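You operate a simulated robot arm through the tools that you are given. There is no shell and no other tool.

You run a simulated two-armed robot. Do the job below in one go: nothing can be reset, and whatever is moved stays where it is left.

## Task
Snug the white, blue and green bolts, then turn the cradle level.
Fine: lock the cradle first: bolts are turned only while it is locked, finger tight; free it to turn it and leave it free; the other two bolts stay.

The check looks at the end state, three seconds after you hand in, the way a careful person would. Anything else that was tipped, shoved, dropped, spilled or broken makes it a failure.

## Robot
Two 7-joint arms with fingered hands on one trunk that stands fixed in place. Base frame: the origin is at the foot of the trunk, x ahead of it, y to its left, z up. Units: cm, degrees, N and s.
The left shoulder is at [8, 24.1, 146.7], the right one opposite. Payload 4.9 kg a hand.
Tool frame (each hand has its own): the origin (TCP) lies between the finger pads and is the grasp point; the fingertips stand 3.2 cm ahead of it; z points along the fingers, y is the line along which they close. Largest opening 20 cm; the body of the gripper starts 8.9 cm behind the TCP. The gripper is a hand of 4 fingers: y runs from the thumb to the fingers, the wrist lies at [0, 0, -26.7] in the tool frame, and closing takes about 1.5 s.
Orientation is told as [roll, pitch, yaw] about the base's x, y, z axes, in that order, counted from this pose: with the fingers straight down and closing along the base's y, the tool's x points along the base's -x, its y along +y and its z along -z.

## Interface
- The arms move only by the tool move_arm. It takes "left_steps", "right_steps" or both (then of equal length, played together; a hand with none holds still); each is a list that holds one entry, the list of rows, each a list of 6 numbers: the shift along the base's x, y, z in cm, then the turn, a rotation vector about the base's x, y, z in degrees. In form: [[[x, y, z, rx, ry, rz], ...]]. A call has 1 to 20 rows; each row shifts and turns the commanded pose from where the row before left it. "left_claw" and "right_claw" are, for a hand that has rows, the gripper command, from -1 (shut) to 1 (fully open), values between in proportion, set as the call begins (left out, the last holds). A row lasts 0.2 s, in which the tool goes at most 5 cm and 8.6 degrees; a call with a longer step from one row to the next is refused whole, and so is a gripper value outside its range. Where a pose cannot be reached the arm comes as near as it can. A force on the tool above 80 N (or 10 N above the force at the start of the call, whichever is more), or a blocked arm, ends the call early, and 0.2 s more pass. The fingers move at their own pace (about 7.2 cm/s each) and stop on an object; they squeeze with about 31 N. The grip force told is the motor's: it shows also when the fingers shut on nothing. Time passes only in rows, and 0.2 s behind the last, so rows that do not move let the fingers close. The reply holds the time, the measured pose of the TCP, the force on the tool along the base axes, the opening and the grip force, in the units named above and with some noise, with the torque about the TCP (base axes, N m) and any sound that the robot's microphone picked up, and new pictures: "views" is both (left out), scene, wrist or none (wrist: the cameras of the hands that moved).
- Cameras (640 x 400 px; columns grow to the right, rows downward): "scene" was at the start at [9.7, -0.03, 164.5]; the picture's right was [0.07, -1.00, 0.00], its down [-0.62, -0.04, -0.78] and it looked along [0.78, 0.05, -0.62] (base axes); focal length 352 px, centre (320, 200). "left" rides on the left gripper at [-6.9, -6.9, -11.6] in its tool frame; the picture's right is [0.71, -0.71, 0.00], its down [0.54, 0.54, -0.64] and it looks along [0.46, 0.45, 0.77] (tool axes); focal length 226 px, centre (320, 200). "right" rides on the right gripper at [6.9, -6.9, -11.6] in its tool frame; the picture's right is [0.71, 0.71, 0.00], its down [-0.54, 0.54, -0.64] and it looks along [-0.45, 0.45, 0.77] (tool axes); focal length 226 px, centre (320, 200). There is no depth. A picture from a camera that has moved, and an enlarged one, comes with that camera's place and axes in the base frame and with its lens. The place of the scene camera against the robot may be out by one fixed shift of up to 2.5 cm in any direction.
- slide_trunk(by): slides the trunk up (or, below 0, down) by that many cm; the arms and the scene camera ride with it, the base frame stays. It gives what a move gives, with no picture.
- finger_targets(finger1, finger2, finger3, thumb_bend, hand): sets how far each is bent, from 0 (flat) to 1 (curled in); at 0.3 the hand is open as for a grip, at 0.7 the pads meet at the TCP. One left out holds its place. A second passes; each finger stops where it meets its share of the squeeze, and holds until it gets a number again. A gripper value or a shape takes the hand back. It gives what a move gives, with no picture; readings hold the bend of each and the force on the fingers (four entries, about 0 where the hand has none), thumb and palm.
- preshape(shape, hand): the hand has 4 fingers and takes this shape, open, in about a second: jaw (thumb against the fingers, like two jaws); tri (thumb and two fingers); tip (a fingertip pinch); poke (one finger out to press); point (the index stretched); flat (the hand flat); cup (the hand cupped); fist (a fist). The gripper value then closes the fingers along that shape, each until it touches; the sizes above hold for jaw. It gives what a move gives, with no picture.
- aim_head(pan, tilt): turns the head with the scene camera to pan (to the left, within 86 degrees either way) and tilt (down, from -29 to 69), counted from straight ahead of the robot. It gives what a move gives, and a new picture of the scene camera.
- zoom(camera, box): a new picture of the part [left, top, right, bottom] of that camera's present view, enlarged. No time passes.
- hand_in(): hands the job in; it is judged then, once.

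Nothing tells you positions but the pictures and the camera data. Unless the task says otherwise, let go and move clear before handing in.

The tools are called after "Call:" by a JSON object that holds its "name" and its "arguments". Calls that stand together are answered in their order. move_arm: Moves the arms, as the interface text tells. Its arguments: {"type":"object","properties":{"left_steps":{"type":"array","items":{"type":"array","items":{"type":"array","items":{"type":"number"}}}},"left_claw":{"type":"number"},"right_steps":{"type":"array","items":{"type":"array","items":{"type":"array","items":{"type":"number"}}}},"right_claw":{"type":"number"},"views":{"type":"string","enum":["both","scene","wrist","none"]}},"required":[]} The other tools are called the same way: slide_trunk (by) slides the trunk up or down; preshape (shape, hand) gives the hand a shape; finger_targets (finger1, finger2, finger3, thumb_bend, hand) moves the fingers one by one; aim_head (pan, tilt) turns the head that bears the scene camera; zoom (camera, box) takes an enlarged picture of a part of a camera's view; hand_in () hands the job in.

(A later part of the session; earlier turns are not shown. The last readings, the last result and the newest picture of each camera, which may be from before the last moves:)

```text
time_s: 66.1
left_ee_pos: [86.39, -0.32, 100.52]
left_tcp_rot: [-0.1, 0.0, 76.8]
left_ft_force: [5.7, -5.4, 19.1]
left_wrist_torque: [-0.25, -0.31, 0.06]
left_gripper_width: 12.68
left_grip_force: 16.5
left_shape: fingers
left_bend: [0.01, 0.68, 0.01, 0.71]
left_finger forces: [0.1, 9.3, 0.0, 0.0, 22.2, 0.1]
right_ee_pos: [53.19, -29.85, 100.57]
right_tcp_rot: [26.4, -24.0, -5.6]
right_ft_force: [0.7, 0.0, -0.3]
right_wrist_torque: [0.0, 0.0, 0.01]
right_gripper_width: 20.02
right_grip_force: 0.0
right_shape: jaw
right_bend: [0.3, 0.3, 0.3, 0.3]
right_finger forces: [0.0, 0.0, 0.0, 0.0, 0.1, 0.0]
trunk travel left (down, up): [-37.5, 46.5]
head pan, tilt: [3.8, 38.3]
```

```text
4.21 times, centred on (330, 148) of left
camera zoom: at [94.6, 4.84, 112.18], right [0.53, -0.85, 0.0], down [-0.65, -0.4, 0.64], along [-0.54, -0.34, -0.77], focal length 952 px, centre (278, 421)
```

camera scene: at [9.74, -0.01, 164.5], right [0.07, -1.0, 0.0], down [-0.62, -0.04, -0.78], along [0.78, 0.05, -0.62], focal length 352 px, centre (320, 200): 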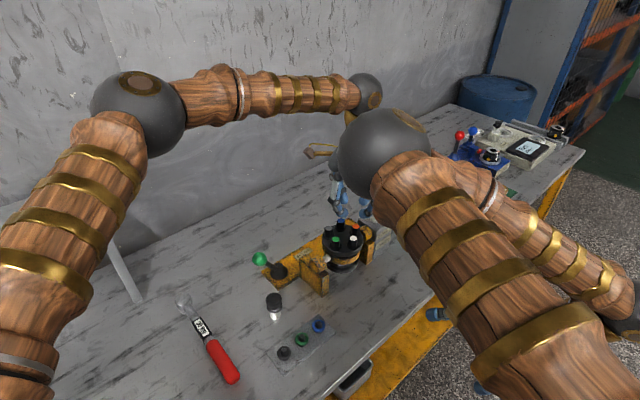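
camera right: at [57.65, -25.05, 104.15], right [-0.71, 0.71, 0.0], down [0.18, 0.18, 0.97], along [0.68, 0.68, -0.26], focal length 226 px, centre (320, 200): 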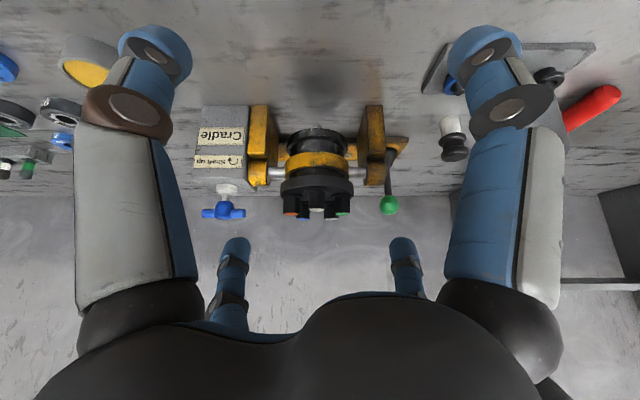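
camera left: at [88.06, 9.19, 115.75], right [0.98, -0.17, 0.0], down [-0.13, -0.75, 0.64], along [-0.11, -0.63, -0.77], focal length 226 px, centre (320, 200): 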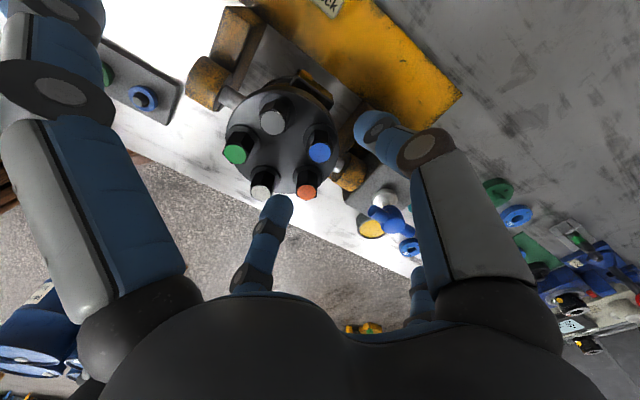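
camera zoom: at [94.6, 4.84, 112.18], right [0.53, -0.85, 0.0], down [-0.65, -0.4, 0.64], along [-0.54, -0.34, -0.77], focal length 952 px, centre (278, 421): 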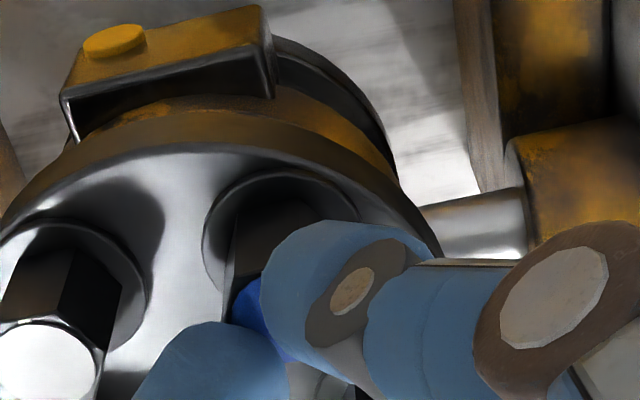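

The fingers are riding up on the cap (19 N upward), so I'm gripping too shallow. I'll release, check the mark, go back and grip about 0.6 cm deeper.

Call:
{"name": "finger_targets", "arguments": {"hand": "left", "finger2": 0.56, "thumb_bend": 0.56}}

Call:
{"name": "move_arm", "arguments": {"left_steps": [[[0, 0, 0, 0, 0, 8.4], [0, 0, 0, 0, 0, 8.4], [0, 0, 0, 0, 0, 8.4], [0, 0, 0, 0, 0, 8.4], [0, 0, 0, 0, 0, 8.4], [0, 0, 0, 0, 0, 6]]], "views": "none"}}

Call:
{"name": "zoom", "arguments": {"camera": "left", "box": [275, 100, 385, 195]}}

Call:
{"name": "zoom", "arguments": {"camera": "right", "box": [270, 180, 370, 260]}}

```text
time_s: 67.1
left_ee_pos: [86.35, -0.15, 100.28]
left_tcp_rot: [0.0, 0.0, 76.9]
left_ft_force: [-0.4, -0.5, -0.1]
left_wrist_torque: [0.03, -0.02, -0.01]
left_gripper_width: 13.42
left_grip_force: 0.1
left_shape: fingers
left_bend: [0.01, 0.56, 0.01, 0.56]
left_finger forces: [0.0, 0.1, 0.0, 0.0, 0.0, 0.0]
right_ee_pos: [53.46, -29.72, 100.34]
right_tcp_rot: [26.2, -23.9, -5.6]
right_ft_force: [0.6, 0.9, 0.2]
right_wrist_torque: [0.0, 0.01, 0.0]
right_gripper_width: 19.98
right_grip_force: 0.0
right_shape: jaw
right_bend: [0.3, 0.3, 0.3, 0.3]
right_finger forces: [0.0, 0.1, 0.0, 0.1, 0.0, 0.1]
trunk travel left (down, up): [-37.5, 46.5]
head pan, tilt: [3.8, 38.3]
```

```text
time_s: 68.5
left_ee_pos: [86.34, -0.2, 100.23]
left_tcp_rot: [0.0, 0.0, 125.1]
left_ft_force: [-0.5, -0.5, -0.3]
left_wrist_torque: [0.0, -0.02, -0.01]
left_gripper_width: 13.4
left_grip_force: 0.2
left_shape: fingers
left_bend: [0.01, 0.56, 0.01, 0.56]
left_finger forces: [0.0, 0.0, 0.1, 0.0, 0.0, 0.0]
right_ee_pos: [53.43, -29.75, 100.5]
right_tcp_rot: [26.3, -23.9, -5.7]
right_ft_force: [0.5, 0.9, -1.2]
right_wrist_torque: [-0.03, -0.02, 0.0]
right_gripper_width: 19.99
right_grip_force: 0.1
right_shape: jaw
right_bend: [0.3, 0.3, 0.3, 0.3]
right_finger forces: [0.0, 0.1, 0.1, 0.0, 0.0, 0.0]
trunk travel left (down, up): [-37.5, 46.5]
head pan, tilt: [3.8, 38.3]
```

```text
4.21 times, centred on (330, 148) of left
camera zoom: at [88.05, 9.35, 111.99], right [0.98, -0.17, 0.0], down [-0.13, -0.75, 0.64], along [-0.11, -0.63, -0.77], focal length 952 px, centre (278, 421)
```

zoom: 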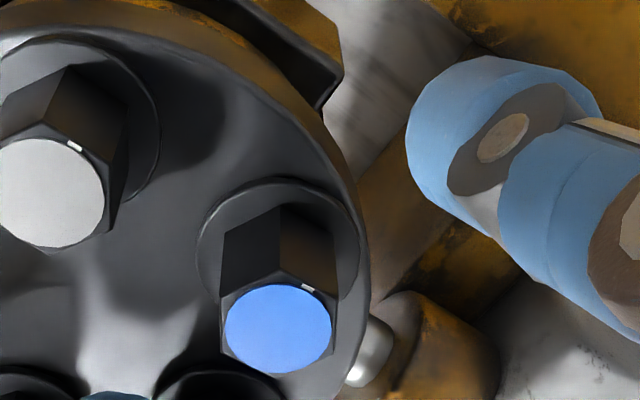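

```text
5.00 times, centred on (320, 220) of right
camera zoom: at [42.93, -40.13, 104.34], right [-0.71, 0.71, 0.0], down [0.18, 0.18, 0.97], along [0.68, 0.68, -0.26], focal length 1130 px, centre (320, 100)
```

zoom: 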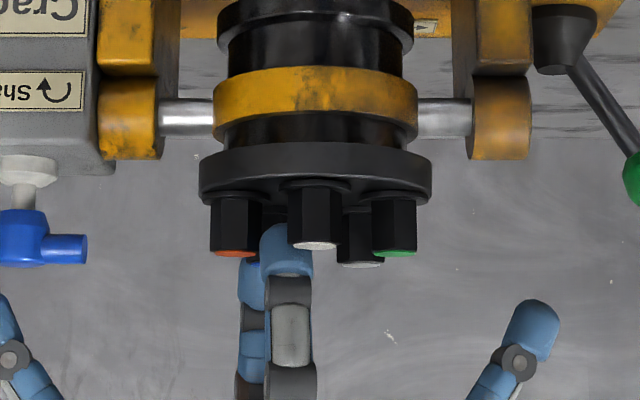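

Blue has turned about 88° so far. Lowering 0.6 cm for a deeper grip and another stroke.

Call:
{"name": "move_arm", "arguments": {"left_steps": [[[0.05, -0.1, -0.3, 0, 0, 0], [0, 0, -0.3, 0, 0, 0], [0, 0, 0, 0, 0, 0]]], "views": "none"}}

Call:
{"name": "finger_targets", "arguments": {"hand": "left", "finger2": 0.72, "thumb_bend": 0.72}}

Call:
{"name": "move_arm", "arguments": {"left_steps": [[[0, 0, 0, 0, 0, -6], [0, 0, 0, 0, 0, -6], [0, 0, 0, 0, 0, -6], [0, 0, 0, 0, 0, -6]]], "views": "none"}}

Call:
{"name": "zoom", "arguments": {"camera": "left", "box": [275, 100, 385, 195]}}

Call:
{"name": "move_arm", "arguments": {"left_steps": [[[0, 0, 0, 0, 0, -6], [0, 0, 0, 0, 0, -6], [0, 0, 0, 0, 0, -6], [0, 0, 0, 0, 0, -6]]], "views": "none"}}

Call:
{"name": "zoom", "arguments": {"camera": "left", "box": [275, 100, 385, 195]}}

```text
time_s: 69.3
left_ee_pos: [86.47, -0.32, 99.79]
left_tcp_rot: [0.0, 0.0, 124.9]
left_ft_force: [0.0, -0.2, 0.2]
left_wrist_torque: [-0.01, 0.01, -0.02]
left_gripper_width: 13.41
left_grip_force: 0.1
left_shape: fingers
left_bend: [0.01, 0.56, 0.01, 0.56]
left_finger forces: [0.1, 0.0, 0.1, 0.0, 0.1, 0.0]
right_ee_pos: [53.34, -29.74, 100.37]
right_tcp_rot: [26.3, -23.9, -5.7]
right_ft_force: [0.4, -0.1, -0.3]
right_wrist_torque: [0.0, 0.02, -0.02]
right_gripper_width: 19.99
right_grip_force: 0.1
right_shape: jaw
right_bend: [0.3, 0.3, 0.3, 0.3]
right_finger forces: [0.0, 0.0, 0.1, 0.0, 0.1, 0.0]
trunk travel left (down, up): [-37.5, 46.5]
head pan, tilt: [3.8, 38.3]
```

```text
time_s: 70.3
left_ee_pos: [86.54, -0.32, 99.72]
left_tcp_rot: [0.0, -0.1, 124.9]
left_ft_force: [1.1, 0.9, -0.3]
left_wrist_torque: [0.02, -0.04, 0.01]
left_gripper_width: 12.77
left_grip_force: 8.7
left_shape: fingers
left_bend: [0.01, 0.66, 0.01, 0.68]
left_finger forces: [0.0, 8.4, 0.0, 0.1, 9.1, 0.0]
right_ee_pos: [53.27, -29.71, 100.53]
right_tcp_rot: [26.2, -23.9, -5.7]
right_ft_force: [-0.7, 0.2, 0.0]
right_wrist_torque: [-0.03, -0.02, -0.02]
right_gripper_width: 19.98
right_grip_force: 0.0
right_shape: jaw
right_bend: [0.3, 0.3, 0.3, 0.3]
right_finger forces: [0.0, 0.1, 0.1, 0.0, 0.0, 0.0]
trunk travel left (down, up): [-37.5, 46.5]
head pan, tilt: [3.8, 38.3]
```

```text
time_s: 71.3
left_ee_pos: [86.39, -0.04, 99.78]
left_tcp_rot: [0.1, 0.0, 101.0]
left_ft_force: [-0.7, 7.7, 1.9]
left_wrist_torque: [0.15, 0.01, 0.19]
left_gripper_width: 12.75
left_grip_force: 12.9
left_shape: fingers
left_bend: [0.01, 0.66, 0.01, 0.67]
left_finger forces: [0.0, 11.0, 0.0, 0.0, 14.5, 0.1]
right_ee_pos: [53.44, -29.66, 100.41]
right_tcp_rot: [26.2, -23.8, -5.6]
right_ft_force: [-0.3, -0.4, 0.7]
right_wrist_torque: [-0.05, -0.01, -0.03]
right_gripper_width: 19.99
right_grip_force: 0.0
right_shape: jaw
right_bend: [0.3, 0.3, 0.3, 0.3]
right_finger forces: [0.0, 0.0, 0.1, 0.0, 0.0, 0.0]
trunk travel left (down, up): [-37.5, 46.5]
head pan, tilt: [3.8, 38.3]
```

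```text
4.21 times, centred on (330, 148) of left
camera zoom: at [91.91, 7.93, 111.42], right [0.83, -0.56, 0.0], down [-0.43, -0.63, 0.64], along [-0.36, -0.53, -0.77], focal length 952 px, centre (278, 421)
```

zoom: 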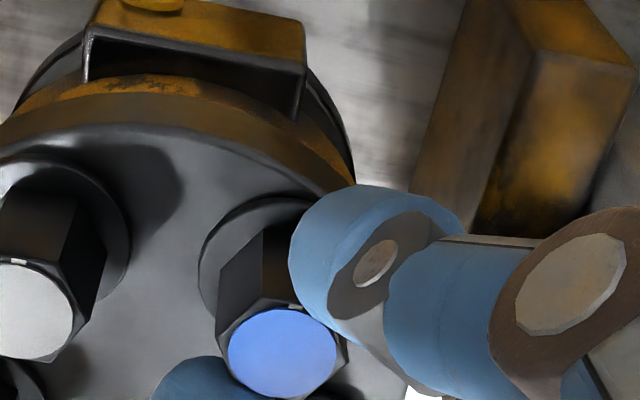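

```text
time_s: 72.3
left_ee_pos: [86.43, -0.55, 99.66]
left_tcp_rot: [0.0, 0.0, 76.8]
left_ft_force: [1.5, -2.5, -0.6]
left_wrist_torque: [-0.06, -0.01, 0.07]
left_gripper_width: 12.74
left_grip_force: 8.7
left_shape: fingers
left_bend: [0.01, 0.66, 0.01, 0.68]
left_finger forces: [0.1, 8.8, 0.1, 0.0, 8.4, 0.1]
right_ee_pos: [53.41, -29.84, 100.4]
right_tcp_rot: [26.3, -24.0, -5.7]
right_ft_force: [-0.1, -0.6, -0.1]
right_wrist_torque: [-0.01, 0.01, 0.01]
right_gripper_width: 20.02
right_grip_force: 0.1
right_shape: jaw
right_bend: [0.3, 0.3, 0.3, 0.3]
right_finger forces: [0.0, 0.1, 0.0, 0.1, 0.0, 0.0]
trunk travel left (down, up): [-37.5, 46.5]
head pan, tilt: [3.8, 38.3]
```

```text
4.21 times, centred on (330, 148) of left
camera zoom: at [94.74, 4.58, 111.36], right [0.53, -0.85, 0.0], down [-0.65, -0.4, 0.64], along [-0.55, -0.34, -0.77], focal length 952 px, centre (278, 421)
```

zoom: 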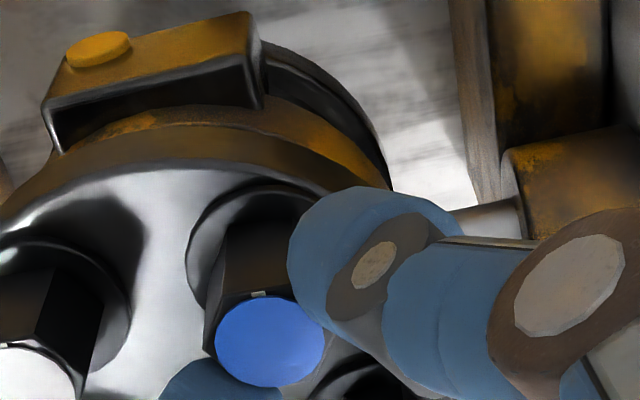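

Blue hit its stop as well: torque peaked at 0.19 Nm and the mark stayed put while the fingers slipped. I'll finish it like white with a firm "tip" squeeze.

Call:
{"name": "finger_targets", "arguments": {"hand": "left", "finger2": 0.56, "thumb_bend": 0.56}}

Call:
{"name": "move_arm", "arguments": {"left_steps": [[[0, 0, 3, 0, 0, 8], [0, 0, 4, 0, 0, 8], [0, 0, 3, 0, 0, 7.5]]], "views": "none"}}

Call:
{"name": "preshape", "arguments": {"hand": "left", "shape": "tip"}}

Call:
{"name": "move_arm", "arguments": {"left_steps": [[[0, 0, 0, 0, 0, 0], [0, 0, 0, 0, 0, 0], [0, 0, 0, 0, 0, 0], [0, 0, 0, 0, 0, 0], [0, 0, 0, 0, 0, 0], [0, 0, -3, 0, 0, 0], [0, 0, -3, 0, 0, 0], [0, 0, 0, 0, 0, 0]]], "left_claw": -0.6, "views": "wrist"}}

Call:
{"name": "zoom", "arguments": {"camera": "right", "box": [220, 150, 420, 290]}}

```text
time_s: 73.3
left_ee_pos: [86.39, -0.42, 99.7]
left_tcp_rot: [0.0, 0.1, 76.9]
left_ft_force: [0.0, 0.5, 0.8]
left_wrist_torque: [0.03, -0.01, -0.01]
left_gripper_width: 13.39
left_grip_force: 0.1
left_shape: fingers
left_bend: [0.01, 0.56, 0.01, 0.56]
left_finger forces: [0.0, 0.1, 0.0, 0.0, 0.0, 0.0]
right_ee_pos: [53.36, -29.64, 100.6]
right_tcp_rot: [26.3, -23.9, -5.7]
right_ft_force: [-1.0, 0.5, 0.2]
right_wrist_torque: [-0.03, 0.01, -0.01]
right_gripper_width: 20.01
right_grip_force: 0.0
right_shape: jaw
right_bend: [0.3, 0.3, 0.3, 0.3]
right_finger forces: [0.0, 0.0, 0.0, 0.0, 0.0, 0.0]
trunk travel left (down, up): [-37.5, 46.5]
head pan, tilt: [3.8, 38.3]
```

```text
time_s: 74.1
left_ee_pos: [86.45, -0.31, 109.9]
left_tcp_rot: [0.0, 0.0, 100.6]
left_ft_force: [0.0, 0.6, 0.0]
left_wrist_torque: [-0.04, -0.01, 0.02]
left_gripper_width: 13.42
left_grip_force: 0.1
left_shape: fingers
left_bend: [0.01, 0.56, 0.01, 0.56]
left_finger forces: [0.0, 0.0, 0.0, 0.0, 0.0, 0.0]
right_ee_pos: [53.35, -29.68, 100.37]
right_tcp_rot: [26.3, -23.9, -5.7]
right_ft_force: [0.7, -0.1, 0.3]
right_wrist_torque: [-0.07, -0.03, -0.01]
right_gripper_width: 20.0
right_grip_force: 0.1
right_shape: jaw
right_bend: [0.3, 0.3, 0.3, 0.3]
right_finger forces: [0.0, 0.1, 0.0, 0.1, 0.0, 0.0]
trunk travel left (down, up): [-37.5, 46.5]
head pan, tilt: [3.8, 38.3]
```

```text
time_s: 75.0
left_ee_pos: [86.5, -0.22, 109.98]
left_tcp_rot: [0.1, 0.1, 100.4]
left_ft_force: [-0.3, 0.3, -0.6]
left_wrist_torque: [-0.05, -0.03, 0.03]
left_gripper_width: 16.71
left_grip_force: 0.0
left_shape: tip
left_bend: [0.15, 0.27, 0.15, 0.25]
left_finger forces: [0.0, 0.1, 0.0, 0.0, 0.0, 0.0]
right_ee_pos: [53.38, -29.71, 100.4]
right_tcp_rot: [26.3, -23.9, -5.8]
right_ft_force: [0.7, 0.6, -0.6]
right_wrist_torque: [-0.01, 0.01, -0.02]
right_gripper_width: 20.01
right_grip_force: 0.0
right_shape: jaw
right_bend: [0.3, 0.3, 0.3, 0.3]
right_finger forces: [0.0, 0.1, 0.0, 0.0, 0.0, 0.0]
trunk travel left (down, up): [-37.5, 46.5]
head pan, tilt: [3.8, 38.3]
```

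```text
time_s: 76.8
left_ee_pos: [86.53, -0.38, 103.98]
left_tcp_rot: [0.0, 0.1, 100.3]
left_ft_force: [-0.4, -0.1, -0.3]
left_wrist_torque: [0.02, -0.01, 0.02]
left_gripper_width: 4.05
left_grip_force: 0.0
left_shape: tip
left_bend: [0.15, 0.54, 0.16, 0.53]
left_finger forces: [0.1, 0.0, 0.1, 0.0, 0.1, 0.0]
right_ee_pos: [53.17, -29.73, 100.5]
right_tcp_rot: [26.2, -23.8, -5.7]
right_ft_force: [-0.6, -0.2, -0.1]
right_wrist_torque: [0.0, -0.04, -0.02]
right_gripper_width: 19.99
right_grip_force: 0.1
right_shape: jaw
right_bend: [0.3, 0.3, 0.3, 0.3]
right_finger forces: [0.1, 0.0, 0.0, 0.0, 0.0, 0.0]
trunk travel left (down, up): [-37.5, 46.5]
head pan, tilt: [3.8, 38.3]
camera left: at [92.14, 7.72, 115.61], right [0.82, -0.57, 0.0], down [-0.43, -0.63, 0.64], along [-0.36, -0.53, -0.77], focal length 226 px, centre (320, 200)
```

left: 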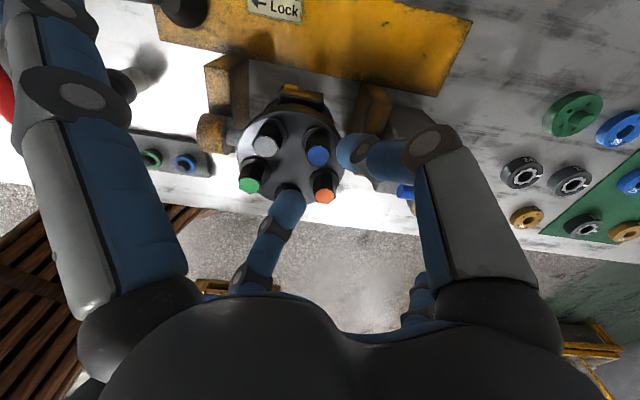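

```text
2.86 times, centred on (320, 220) of right
camera zoom: at [42.89, -40.13, 104.36], right [-0.71, 0.71, 0.0], down [0.18, 0.18, 0.97], along [0.68, 0.68, -0.26], focal length 646 px, centre (320, 143)
```

zoom: 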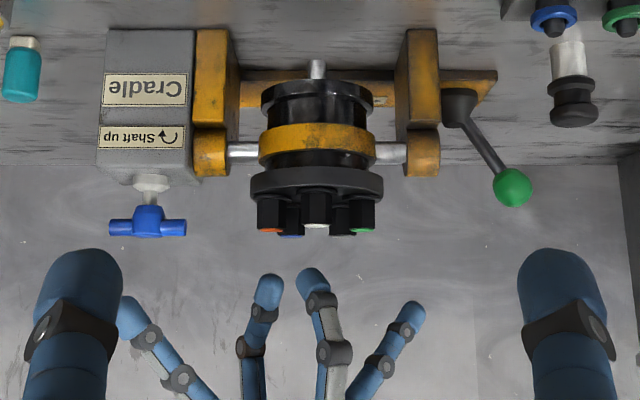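

Call:
{"name": "move_arm", "arguments": {"left_steps": [[[-0.05, 0.05, -2, 0, 0, 0], [0, 0, -2.2, 0, 0, 0], [0, 0, 0, 0, 0, 0]]], "views": "none"}}

Call:
{"name": "move_arm", "arguments": {"left_steps": [[[0, 0, 0, 0, 0, 0], [0, 0, 0, 0, 0, 0], [0, 0, 0, 0, 0, 0], [0, 0, 0, 0, 0, 0]]], "left_claw": -1, "views": "none"}}

Call:
{"name": "zoom", "arguments": {"camera": "left", "box": [275, 100, 385, 195]}}

Call:
{"name": "zoom", "arguments": {"camera": "right", "box": [220, 150, 420, 290]}}

```text
time_s: 77.6
left_ee_pos: [86.31, -0.1, 99.66]
left_tcp_rot: [0.0, -0.1, 100.4]
left_ft_force: [0.8, 0.0, 0.7]
left_wrist_torque: [-0.01, -0.01, -0.01]
left_gripper_width: 4.03
left_grip_force: 0.0
left_shape: tip
left_bend: [0.15, 0.54, 0.16, 0.53]
left_finger forces: [0.1, 0.1, 0.1, 0.0, 0.0, 0.0]
right_ee_pos: [53.3, -29.7, 100.43]
right_tcp_rot: [26.3, -24.0, -5.7]
right_ft_force: [-1.3, -0.3, 0.4]
right_wrist_torque: [0.02, 0.02, 0.01]
right_gripper_width: 20.0
right_grip_force: 0.2
right_shape: jaw
right_bend: [0.3, 0.3, 0.3, 0.3]
right_finger forces: [0.0, 0.1, 0.0, 0.0, 0.1, 0.0]
trunk travel left (down, up): [-37.5, 46.5]
head pan, tilt: [3.8, 38.3]
```

```text
time_s: 78.6
left_ee_pos: [86.42, -0.17, 99.59]
left_tcp_rot: [0.1, 0.0, 100.4]
left_ft_force: [-0.4, 1.9, -4.4]
left_wrist_torque: [0.08, -0.01, 0.0]
left_gripper_width: 1.92
left_grip_force: 30.8
left_shape: tip
left_bend: [0.28, 0.76, 0.28, 0.62]
left_finger forces: [0.0, 23.6, 0.0, 0.0, 25.4, 0.2]
right_ee_pos: [53.53, -29.57, 100.39]
right_tcp_rot: [26.3, -23.9, -5.7]
right_ft_force: [0.3, -1.3, 0.1]
right_wrist_torque: [0.02, 0.02, -0.01]
right_gripper_width: 20.01
right_grip_force: 0.0
right_shape: jaw
right_bend: [0.3, 0.3, 0.3, 0.3]
right_finger forces: [0.0, 0.0, 0.0, 0.1, 0.0, 0.0]
trunk travel left (down, up): [-37.5, 46.5]
head pan, tilt: [3.8, 38.3]
```

```text
4.21 times, centred on (330, 148) of left
camera zoom: at [91.94, 7.83, 111.25], right [0.82, -0.57, 0.0], down [-0.43, -0.63, 0.64], along [-0.37, -0.53, -0.77], focal length 952 px, centre (278, 421)
```

zoom: 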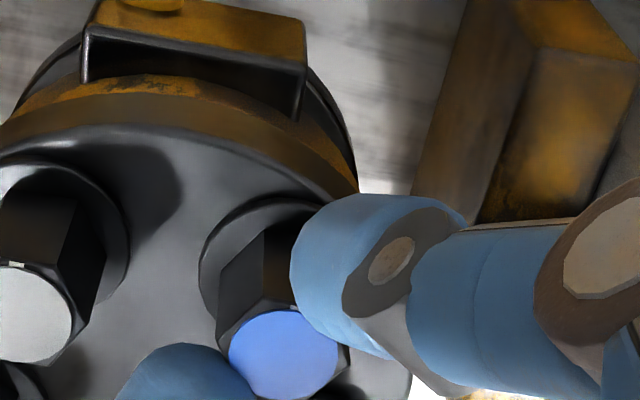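

```text
2.86 times, centred on (320, 220) of right
camera zoom: at [42.97, -40.1, 104.33], right [-0.71, 0.71, 0.0], down [0.18, 0.18, 0.97], along [0.68, 0.68, -0.26], focal length 646 px, centre (320, 143)
```

zoom: 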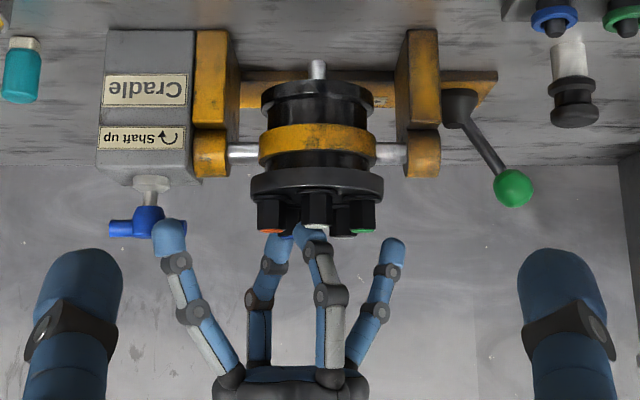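

Call:
{"name": "move_arm", "arguments": {"left_steps": [[[0, 0, 0, 0, 0, -4], [0, 0, 0, 0, 0, -4]]], "views": "none"}}

Call:
{"name": "move_arm", "arguments": {"left_steps": [[[0, 0, 0, 0, 0, -3], [0, 0, 0, 0, 0, -3]]], "views": "none"}}

Call:
{"name": "zoom", "arguments": {"camera": "left", "box": [275, 100, 385, 195]}}

```text
time_s: 79.2
left_ee_pos: [86.45, -0.1, 99.48]
left_tcp_rot: [0.0, 0.0, 92.4]
left_ft_force: [-0.6, 6.5, -2.4]
left_wrist_torque: [0.13, -0.02, 0.07]
left_gripper_width: 1.93
left_grip_force: 31.2
left_shape: tip
left_bend: [0.29, 0.76, 0.29, 0.62]
left_finger forces: [0.1, 24.7, 0.0, 0.1, 28.2, 0.0]
right_ee_pos: [53.48, -29.58, 100.42]
right_tcp_rot: [26.2, -23.9, -5.6]
right_ft_force: [-0.1, 0.1, -0.5]
right_wrist_torque: [-0.02, 0.01, 0.03]
right_gripper_width: 20.0
right_grip_force: 0.0
right_shape: jaw
right_bend: [0.3, 0.3, 0.3, 0.3]
right_finger forces: [0.0, 0.0, 0.1, 0.1, 0.0, 0.0]
trunk travel left (down, up): [-37.5, 46.5]
head pan, tilt: [3.8, 38.3]
```

```text
time_s: 79.8
left_ee_pos: [86.45, -0.1, 99.48]
left_tcp_rot: [0.0, 0.0, 86.4]
left_ft_force: [1.5, 7.9, 0.6]
left_wrist_torque: [0.19, -0.08, 0.06]
left_gripper_width: 1.89
left_grip_force: 31.3
left_shape: tip
left_bend: [0.29, 0.76, 0.29, 0.62]
left_finger forces: [0.1, 25.2, 0.0, 0.0, 29.4, 0.1]
right_ee_pos: [53.41, -29.7, 100.4]
right_tcp_rot: [26.3, -24.0, -5.5]
right_ft_force: [-0.3, -0.7, 0.3]
right_wrist_torque: [-0.03, -0.01, 0.01]
right_gripper_width: 19.99
right_grip_force: 0.2
right_shape: jaw
right_bend: [0.3, 0.3, 0.3, 0.3]
right_finger forces: [0.1, 0.0, 0.0, 0.1, 0.1, 0.0]
trunk travel left (down, up): [-37.5, 46.5]
head pan, tilt: [3.8, 38.3]
```

```text
4.21 times, centred on (330, 148) of left
camera zoom: at [93.74, 6.37, 111.23], right [0.66, -0.75, 0.0], down [-0.57, -0.51, 0.64], along [-0.48, -0.43, -0.77], focal length 952 px, centre (278, 421)
```

zoom: 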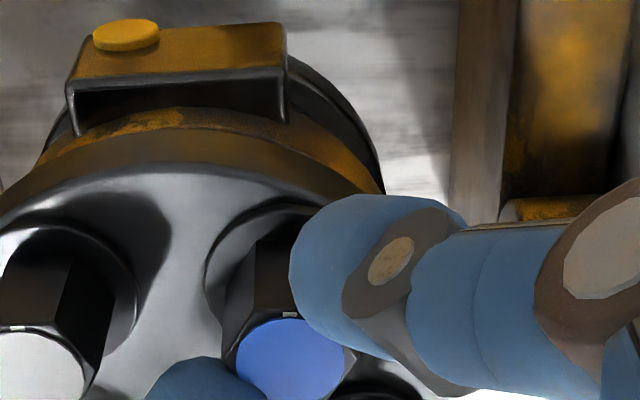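

Call:
{"name": "move_arm", "arguments": {"left_steps": [[[0, 0, 0, 0, 0, -3], [0, 0, 0, 0, 0, -3]]], "views": "none"}}

Call:
{"name": "move_arm", "arguments": {"left_steps": [[[0, 0, 0, 0, 0, -3], [0, 0, 0, 0, 0, -3]]], "views": "none"}}

Call:
{"name": "zoom", "arguments": {"camera": "left", "box": [275, 100, 385, 195]}}

Call:
{"name": "zoom", "arguments": {"camera": "right", "box": [270, 180, 370, 260]}}

```text
time_s: 80.4
left_ee_pos: [86.4, 0.04, 99.59]
left_tcp_rot: [0.0, 0.1, 80.4]
left_ft_force: [3.7, 10.0, 3.4]
left_wrist_torque: [0.27, -0.13, 0.11]
left_gripper_width: 1.92
left_grip_force: 30.6
left_shape: tip
left_bend: [0.29, 0.76, 0.29, 0.62]
left_finger forces: [0.1, 25.7, 0.0, 0.0, 29.2, 0.0]
right_ee_pos: [53.34, -29.62, 100.37]
right_tcp_rot: [26.3, -24.0, -5.5]
right_ft_force: [-0.3, -1.0, -0.6]
right_wrist_torque: [0.0, 0.03, 0.01]
right_gripper_width: 19.99
right_grip_force: 0.1
right_shape: jaw
right_bend: [0.3, 0.3, 0.3, 0.3]
right_finger forces: [0.1, 0.0, 0.0, 0.0, 0.0, 0.0]
trunk travel left (down, up): [-37.5, 46.5]
head pan, tilt: [3.8, 38.3]
```

```text
time_s: 81.0
left_ee_pos: [86.42, -0.06, 99.62]
left_tcp_rot: [0.0, 0.1, 74.5]
left_ft_force: [6.1, 12.2, 4.6]
left_wrist_torque: [0.25, -0.16, 0.1]
left_gripper_width: 1.91
left_grip_force: 30.3
left_shape: tip
left_bend: [0.29, 0.76, 0.29, 0.62]
left_finger forces: [0.1, 26.6, 0.1, 0.0, 28.6, 0.0]
right_ee_pos: [53.35, -29.53, 100.51]
right_tcp_rot: [26.3, -23.8, -5.6]
right_ft_force: [0.0, -0.3, -0.2]
right_wrist_torque: [-0.03, 0.0, 0.0]
right_gripper_width: 20.0
right_grip_force: 0.0
right_shape: jaw
right_bend: [0.3, 0.3, 0.3, 0.3]
right_finger forces: [0.0, 0.0, 0.0, 0.1, 0.0, 0.0]
trunk travel left (down, up): [-37.5, 46.5]
head pan, tilt: [3.8, 38.3]
```

```text
4.21 times, centred on (330, 148) of left
camera zoom: at [94.94, 4.72, 111.18], right [0.49, -0.87, 0.0], down [-0.67, -0.38, 0.64], along [-0.56, -0.32, -0.77], focal length 952 px, centre (278, 421)
```

zoom: 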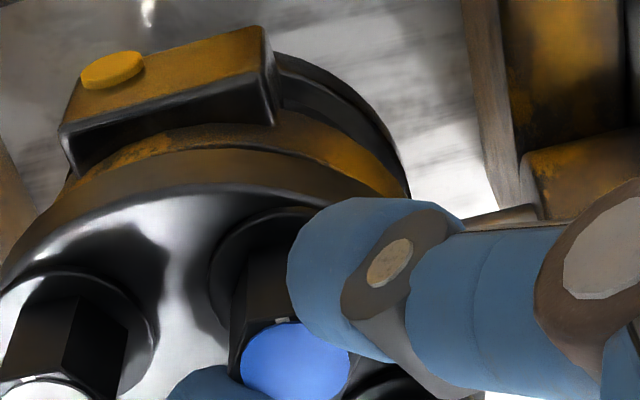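

```text
5.00 times, centred on (320, 220) of right
camera zoom: at [42.97, -40.0, 104.38], right [-0.71, 0.71, 0.0], down [0.18, 0.18, 0.97], along [0.68, 0.68, -0.26], focal length 1130 px, centre (320, 100)
```

zoom: 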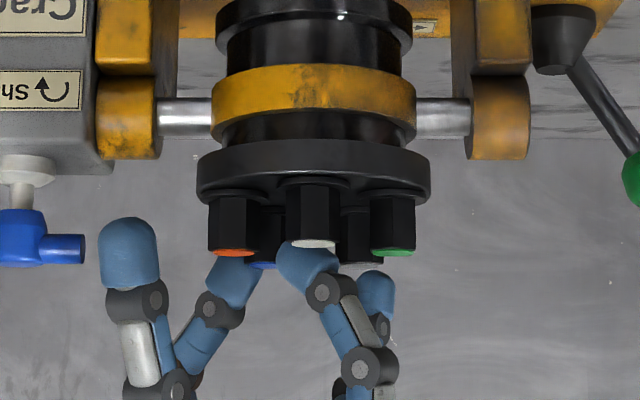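

The blue bolt didn't move in this stroke, so it is seated. Releasing and lifting, then checking its mark at the reference yaw.

Call:
{"name": "move_arm", "arguments": {"left_steps": [[[0, 0, 0, 0, 0, 0], [0, 0, 0, 0, 0, 0], [0, 0, 0, 0, 0, 0], [0, 0, 3, 0, 0, 4], [0, 0, 4, 0, 0, 7], [0, 0, 3, 0, 0, 8], [0, 0, 0, 0, 0, 8], [0, 0, 0, 0, 0, 8], [0, 0, 0, 0, 0, 8], [0, 0, 0, 0, 0, 7.5]]], "left_claw": -0.6, "views": "none"}}

Call:
{"name": "zoom", "arguments": {"camera": "left", "box": [250, 60, 360, 160]}}

```text
time_s: 83.2
left_ee_pos: [86.4, -0.22, 109.46]
left_tcp_rot: [0.0, 0.0, 125.1]
left_ft_force: [0.2, 0.3, 0.2]
left_wrist_torque: [-0.02, -0.02, 0.0]
left_gripper_width: 3.99
left_grip_force: 0.0
left_shape: tip
left_bend: [0.16, 0.54, 0.16, 0.53]
left_finger forces: [0.1, 0.0, 0.0, 0.1, 0.1, 0.0]
right_ee_pos: [53.33, -29.62, 100.36]
right_tcp_rot: [26.4, -23.9, -5.7]
right_ft_force: [-0.3, 0.2, 0.0]
right_wrist_torque: [-0.03, -0.03, 0.02]
right_gripper_width: 19.98
right_grip_force: 0.1
right_shape: jaw
right_bend: [0.3, 0.3, 0.3, 0.3]
right_finger forces: [0.0, 0.0, 0.0, 0.0, 0.0, 0.1]
trunk travel left (down, up): [-37.5, 46.5]
head pan, tilt: [3.8, 38.3]
```

```text
4.00 times, centred on (305, 110) of left
camera zoom: at [88.1, 9.29, 121.16], right [0.98, -0.17, 0.0], down [-0.13, -0.75, 0.64], along [-0.11, -0.63, -0.77], focal length 904 px, centre (380, 560)
```

zoom: 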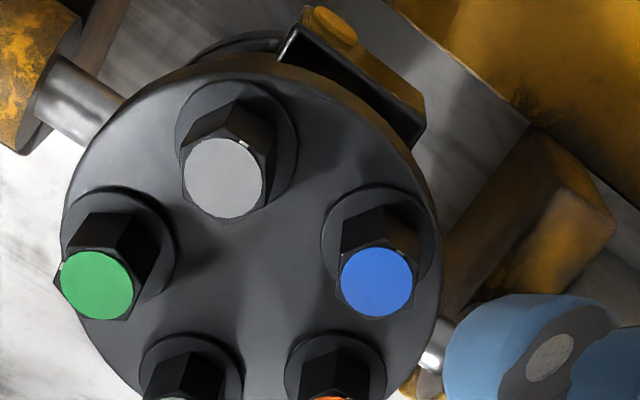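

Blue's mark is unchanged, so it is seated. Next is green at about [78.8, 1.0], starting the pinch at yaw 89.

Call:
{"name": "finger_targets", "arguments": {"hand": "left", "finger1": 0, "finger2": 0.55, "finger3": 0, "thumb_bend": 0.55}}

Call:
{"name": "move_arm", "arguments": {"left_steps": [[[-2, 0.3, 0, 0, 0, -7.2], [-2, 0.3, 0, 0, 0, -7.2], [-2, 0.3, 0, 0, 0, -7.2], [-1.6, 0.3, -2, 0, 0, -7.2], [0, 0, -2, 0, 0, -7.2], [0, 0, -1.5, 0, 0, 0], [0, 0, 0, 0, 0, 0]]], "views": "wrist"}}

Call:
{"name": "zoom", "arguments": {"camera": "left", "box": [255, 80, 415, 220]}}

Call:
{"name": "zoom", "arguments": {"camera": "right", "box": [220, 150, 420, 290]}}

```text
time_s: 84.2
left_ee_pos: [86.52, -0.3, 109.48]
left_tcp_rot: [0.0, 0.0, 124.9]
left_ft_force: [0.4, 0.7, 0.2]
left_wrist_torque: [0.02, 0.03, 0.0]
left_gripper_width: 13.5
left_grip_force: 0.2
left_shape: fingers
left_bend: [0.01, 0.55, 0.01, 0.55]
left_finger forces: [0.1, 0.0, 0.1, 0.0, 0.1, 0.0]
right_ee_pos: [53.27, -29.82, 100.43]
right_tcp_rot: [26.3, -23.9, -5.7]
right_ft_force: [-0.2, -0.3, -0.4]
right_wrist_torque: [-0.02, 0.0, 0.0]
right_gripper_width: 20.0
right_grip_force: 0.1
right_shape: jaw
right_bend: [0.3, 0.3, 0.3, 0.3]
right_finger forces: [0.0, 0.0, 0.0, 0.0, 0.0, 0.0]
trunk travel left (down, up): [-37.5, 46.5]
head pan, tilt: [3.8, 38.3]
```

```text
time_s: 85.8
left_ee_pos: [78.71, 1.06, 103.92]
left_tcp_rot: [0.1, 0.0, 88.9]
left_ft_force: [0.0, 0.6, -0.1]
left_wrist_torque: [0.0, -0.01, -0.01]
left_gripper_width: 13.53
left_grip_force: 0.1
left_shape: fingers
left_bend: [0.01, 0.55, 0.01, 0.55]
left_finger forces: [0.0, 0.0, 0.1, 0.1, 0.1, 0.0]
right_ee_pos: [53.25, -29.62, 100.37]
right_tcp_rot: [26.3, -23.9, -5.7]
right_ft_force: [0.0, 0.7, -0.1]
right_wrist_torque: [0.02, -0.02, 0.04]
right_gripper_width: 20.0
right_grip_force: 0.2
right_shape: jaw
right_bend: [0.3, 0.3, 0.3, 0.3]
right_finger forces: [0.0, 0.1, 0.1, 0.1, 0.0, 0.0]
trunk travel left (down, up): [-37.5, 46.5]
head pan, tilt: [3.8, 38.3]
camera left: at [85.75, 7.8, 115.57], right [0.69, -0.72, 0.0], down [-0.55, -0.53, 0.64], along [-0.46, -0.45, -0.77], focal length 226 px, centre (320, 200)
```

left: 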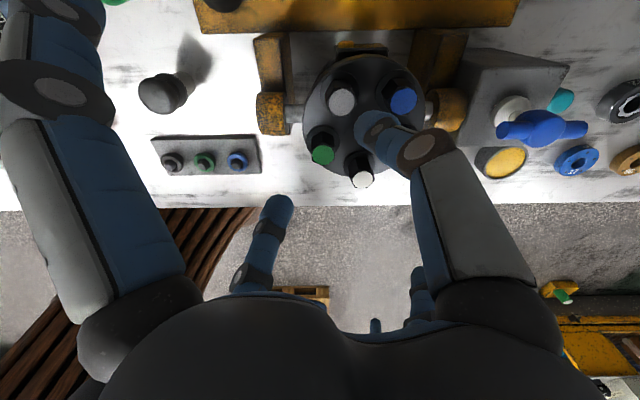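

```text
2.86 times, centred on (335, 150) of left
camera zoom: at [85.75, 7.8, 115.57], right [0.69, -0.72, 0.0], down [-0.55, -0.53, 0.64], along [-0.46, -0.45, -0.77], focal length 646 px, centre (277, 343)
```

zoom: 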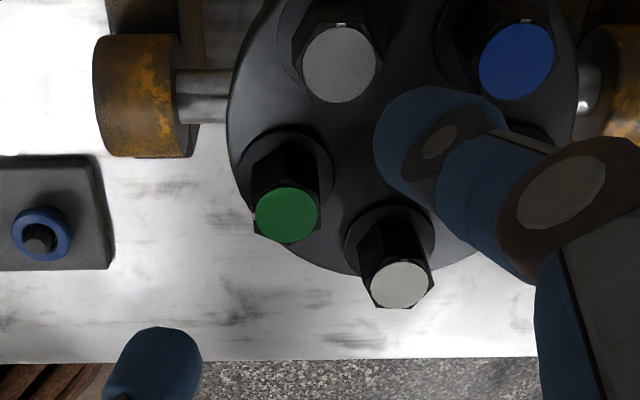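

```text
2.86 times, centred on (320, 220) of right
camera zoom: at [42.92, -40.1, 104.36], right [-0.71, 0.71, 0.0], down [0.18, 0.18, 0.97], along [0.68, 0.68, -0.26], focal length 646 px, centre (320, 143)
```

zoom: 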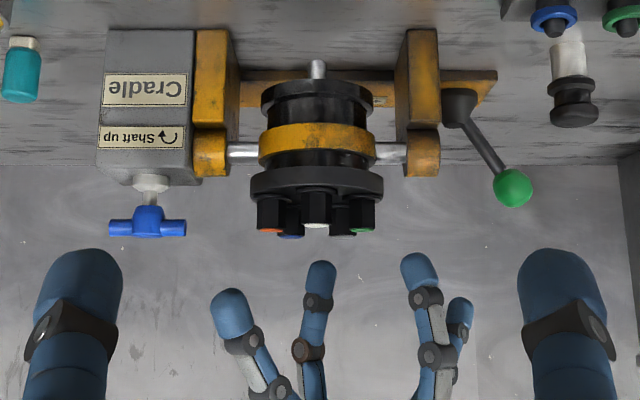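

The marks show loose bolts start near one angle and seat about 90° clockwise. I'll adjust slightly onto green, descend and grip.

Call:
{"name": "move_arm", "arguments": {"left_steps": [[[0.1, -0.2, -1.4, 0, 0, 0], [0, 0, -1.4, 0, 0, 0], [0, 0, -1.3, 0, 0, 0], [0, 0, 0, 0, 0, 0]]], "views": "none"}}

Call:
{"name": "finger_targets", "arguments": {"hand": "left", "finger2": 0.72, "thumb_bend": 0.72}}

Call:
{"name": "zoom", "arguments": {"camera": "left", "box": [275, 100, 385, 195]}}

Call:
{"name": "zoom", "arguments": {"camera": "right", "box": [220, 150, 420, 290]}}

```text
time_s: 86.8
left_ee_pos: [78.83, 0.75, 99.84]
left_tcp_rot: [0.0, 0.1, 88.8]
left_ft_force: [0.6, 0.6, 0.0]
left_wrist_torque: [0.0, -0.01, -0.02]
left_gripper_width: 13.51
left_grip_force: 0.0
left_shape: fingers
left_bend: [0.01, 0.55, 0.01, 0.55]
left_finger forces: [0.1, 0.0, 0.1, 0.0, 0.0, 0.0]
right_ee_pos: [53.41, -29.72, 100.46]
right_tcp_rot: [26.3, -23.9, -5.8]
right_ft_force: [0.6, 0.1, 0.5]
right_wrist_torque: [-0.02, -0.05, -0.03]
right_gripper_width: 19.97
right_grip_force: 0.0
right_shape: jaw
right_bend: [0.3, 0.3, 0.3, 0.3]
right_finger forces: [0.1, 0.1, 0.0, 0.0, 0.0, 0.0]
trunk travel left (down, up): [-37.5, 46.5]
head pan, tilt: [3.8, 38.3]
```

```text
time_s: 87.8
left_ee_pos: [78.79, 0.69, 100.07]
left_tcp_rot: [0.0, 0.0, 88.9]
left_ft_force: [1.3, -1.3, -0.8]
left_wrist_torque: [-0.03, -0.08, 0.02]
left_gripper_width: 12.76
left_grip_force: 8.5
left_shape: fingers
left_bend: [0.01, 0.66, 0.01, 0.67]
left_finger forces: [0.1, 7.7, 0.1, 0.0, 9.9, 0.0]
right_ee_pos: [53.4, -29.76, 100.5]
right_tcp_rot: [26.3, -23.9, -5.8]
right_ft_force: [1.2, 0.6, 0.6]
right_wrist_torque: [0.0, 0.0, -0.01]
right_gripper_width: 19.96
right_grip_force: 0.0
right_shape: jaw
right_bend: [0.3, 0.3, 0.3, 0.3]
right_finger forces: [0.0, 0.0, 0.0, 0.0, 0.0, 0.0]
trunk travel left (down, up): [-37.5, 46.5]
head pan, tilt: [3.8, 38.3]
```

```text
4.21 times, centred on (330, 148) of left
camera zoom: at [85.88, 7.38, 111.61], right [0.69, -0.72, 0.0], down [-0.55, -0.53, 0.64], along [-0.46, -0.45, -0.77], focal length 952 px, centre (278, 421)
```

zoom: 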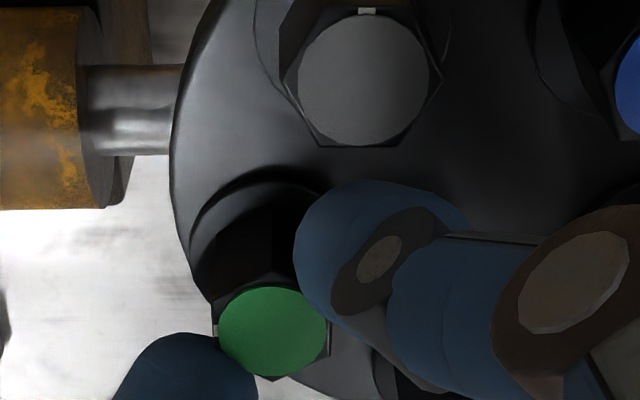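

```text
2.86 times, centred on (320, 220) of right
camera zoom: at [42.96, -40.14, 104.32], right [-0.71, 0.71, 0.0], down [0.18, 0.18, 0.97], along [0.68, 0.68, -0.26], focal length 646 px, centre (320, 143)
```

zoom: 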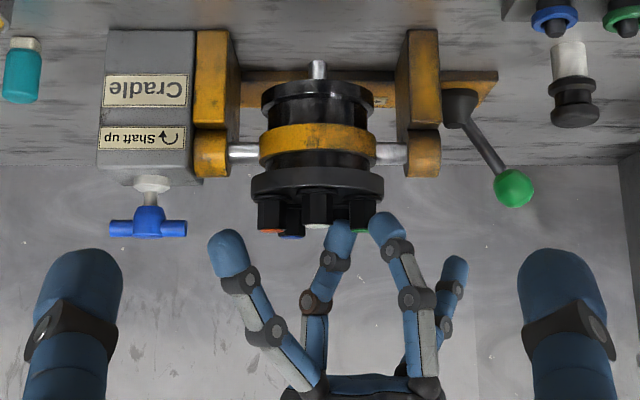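

Good grip on green, with its mark at the left. Turning clockwise in a first stroke.

Call:
{"name": "move_arm", "arguments": {"left_steps": [[[0, 0, 0, 0, 0, -6], [0, 0, 0, 0, 0, -6], [0, 0, 0, 0, 0, -6], [0, 0, 0, 0, 0, -6]]], "views": "none"}}

Call:
{"name": "move_arm", "arguments": {"left_steps": [[[0, 0, 0, 0, 0, -6], [0, 0, 0, 0, 0, -6], [0, 0, 0, 0, 0, -6], [0, 0, 0, 0, 0, -6]]], "views": "none"}}

Call:
{"name": "zoom", "arguments": {"camera": "left", "box": [275, 100, 385, 195]}}

Call:
{"name": "zoom", "arguments": {"camera": "right", "box": [220, 150, 420, 290]}}

```text
time_s: 88.8
left_ee_pos: [78.84, 0.64, 99.94]
left_tcp_rot: [-0.1, 0.1, 64.7]
left_ft_force: [-0.4, -1.5, -1.0]
left_wrist_torque: [-0.05, -0.01, -0.02]
left_gripper_width: 12.77
left_grip_force: 8.7
left_shape: fingers
left_bend: [0.01, 0.66, 0.01, 0.67]
left_finger forces: [0.1, 7.8, 0.0, 0.0, 9.4, 0.0]
right_ee_pos: [53.35, -29.75, 100.31]
right_tcp_rot: [26.4, -23.9, -5.7]
right_ft_force: [-0.3, -0.1, 0.0]
right_wrist_torque: [0.02, 0.02, -0.04]
right_gripper_width: 20.02
right_grip_force: 0.0
right_shape: jaw
right_bend: [0.3, 0.3, 0.3, 0.3]
right_finger forces: [0.0, 0.1, 0.0, 0.1, 0.0, 0.1]
trunk travel left (down, up): [-37.5, 46.5]
head pan, tilt: [3.8, 38.3]
```

```text
time_s: 89.8
left_ee_pos: [78.9, 0.72, 99.86]
left_tcp_rot: [-0.1, 0.0, 40.8]
left_ft_force: [-2.0, -2.4, -0.4]
left_wrist_torque: [-0.03, 0.09, 0.05]
left_gripper_width: 12.79
left_grip_force: 8.8
left_shape: fingers
left_bend: [0.01, 0.66, 0.01, 0.67]
left_finger forces: [0.0, 8.8, 0.1, 0.0, 8.5, 0.1]
right_ee_pos: [53.37, -29.83, 100.37]
right_tcp_rot: [26.3, -23.8, -5.6]
right_ft_force: [1.0, 0.2, -0.5]
right_wrist_torque: [-0.02, -0.02, 0.02]
right_gripper_width: 19.99
right_grip_force: 0.0
right_shape: jaw
right_bend: [0.3, 0.3, 0.3, 0.3]
right_finger forces: [0.0, 0.1, 0.0, 0.0, 0.1, 0.0]
trunk travel left (down, up): [-37.5, 46.5]
head pan, tilt: [3.8, 38.3]
```

```text
4.21 times, centred on (330, 148) of left
camera zoom: at [88.61, -0.05, 111.61], right [-0.07, -1.0, 0.0], down [-0.76, 0.06, 0.64], along [-0.64, 0.05, -0.77], focal length 952 px, centre (278, 421)
```

zoom: 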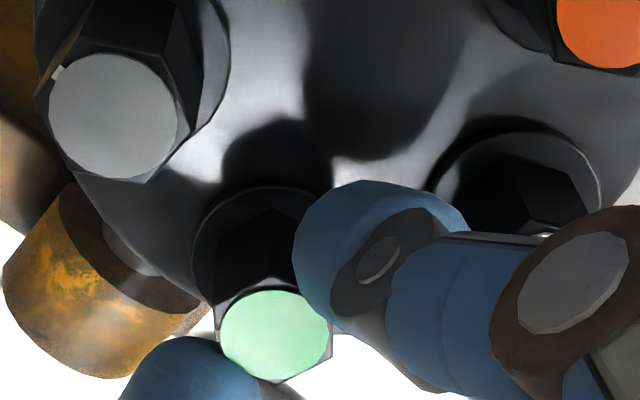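

```text
2.86 times, centred on (320, 220) of right
camera zoom: at [42.92, -40.15, 104.34], right [-0.71, 0.71, 0.0], down [0.18, 0.18, 0.97], along [0.68, 0.68, -0.26], focal length 646 px, centre (320, 143)
```

zoom: 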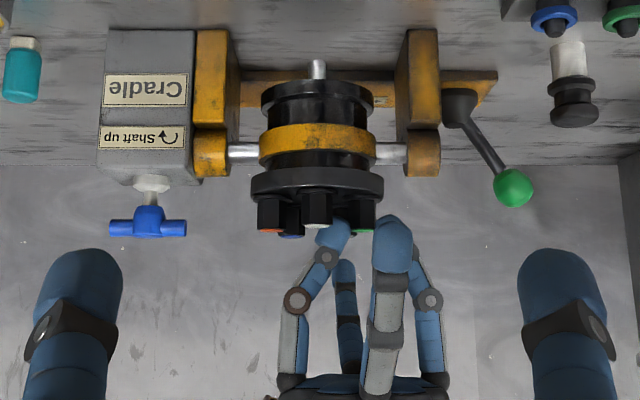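

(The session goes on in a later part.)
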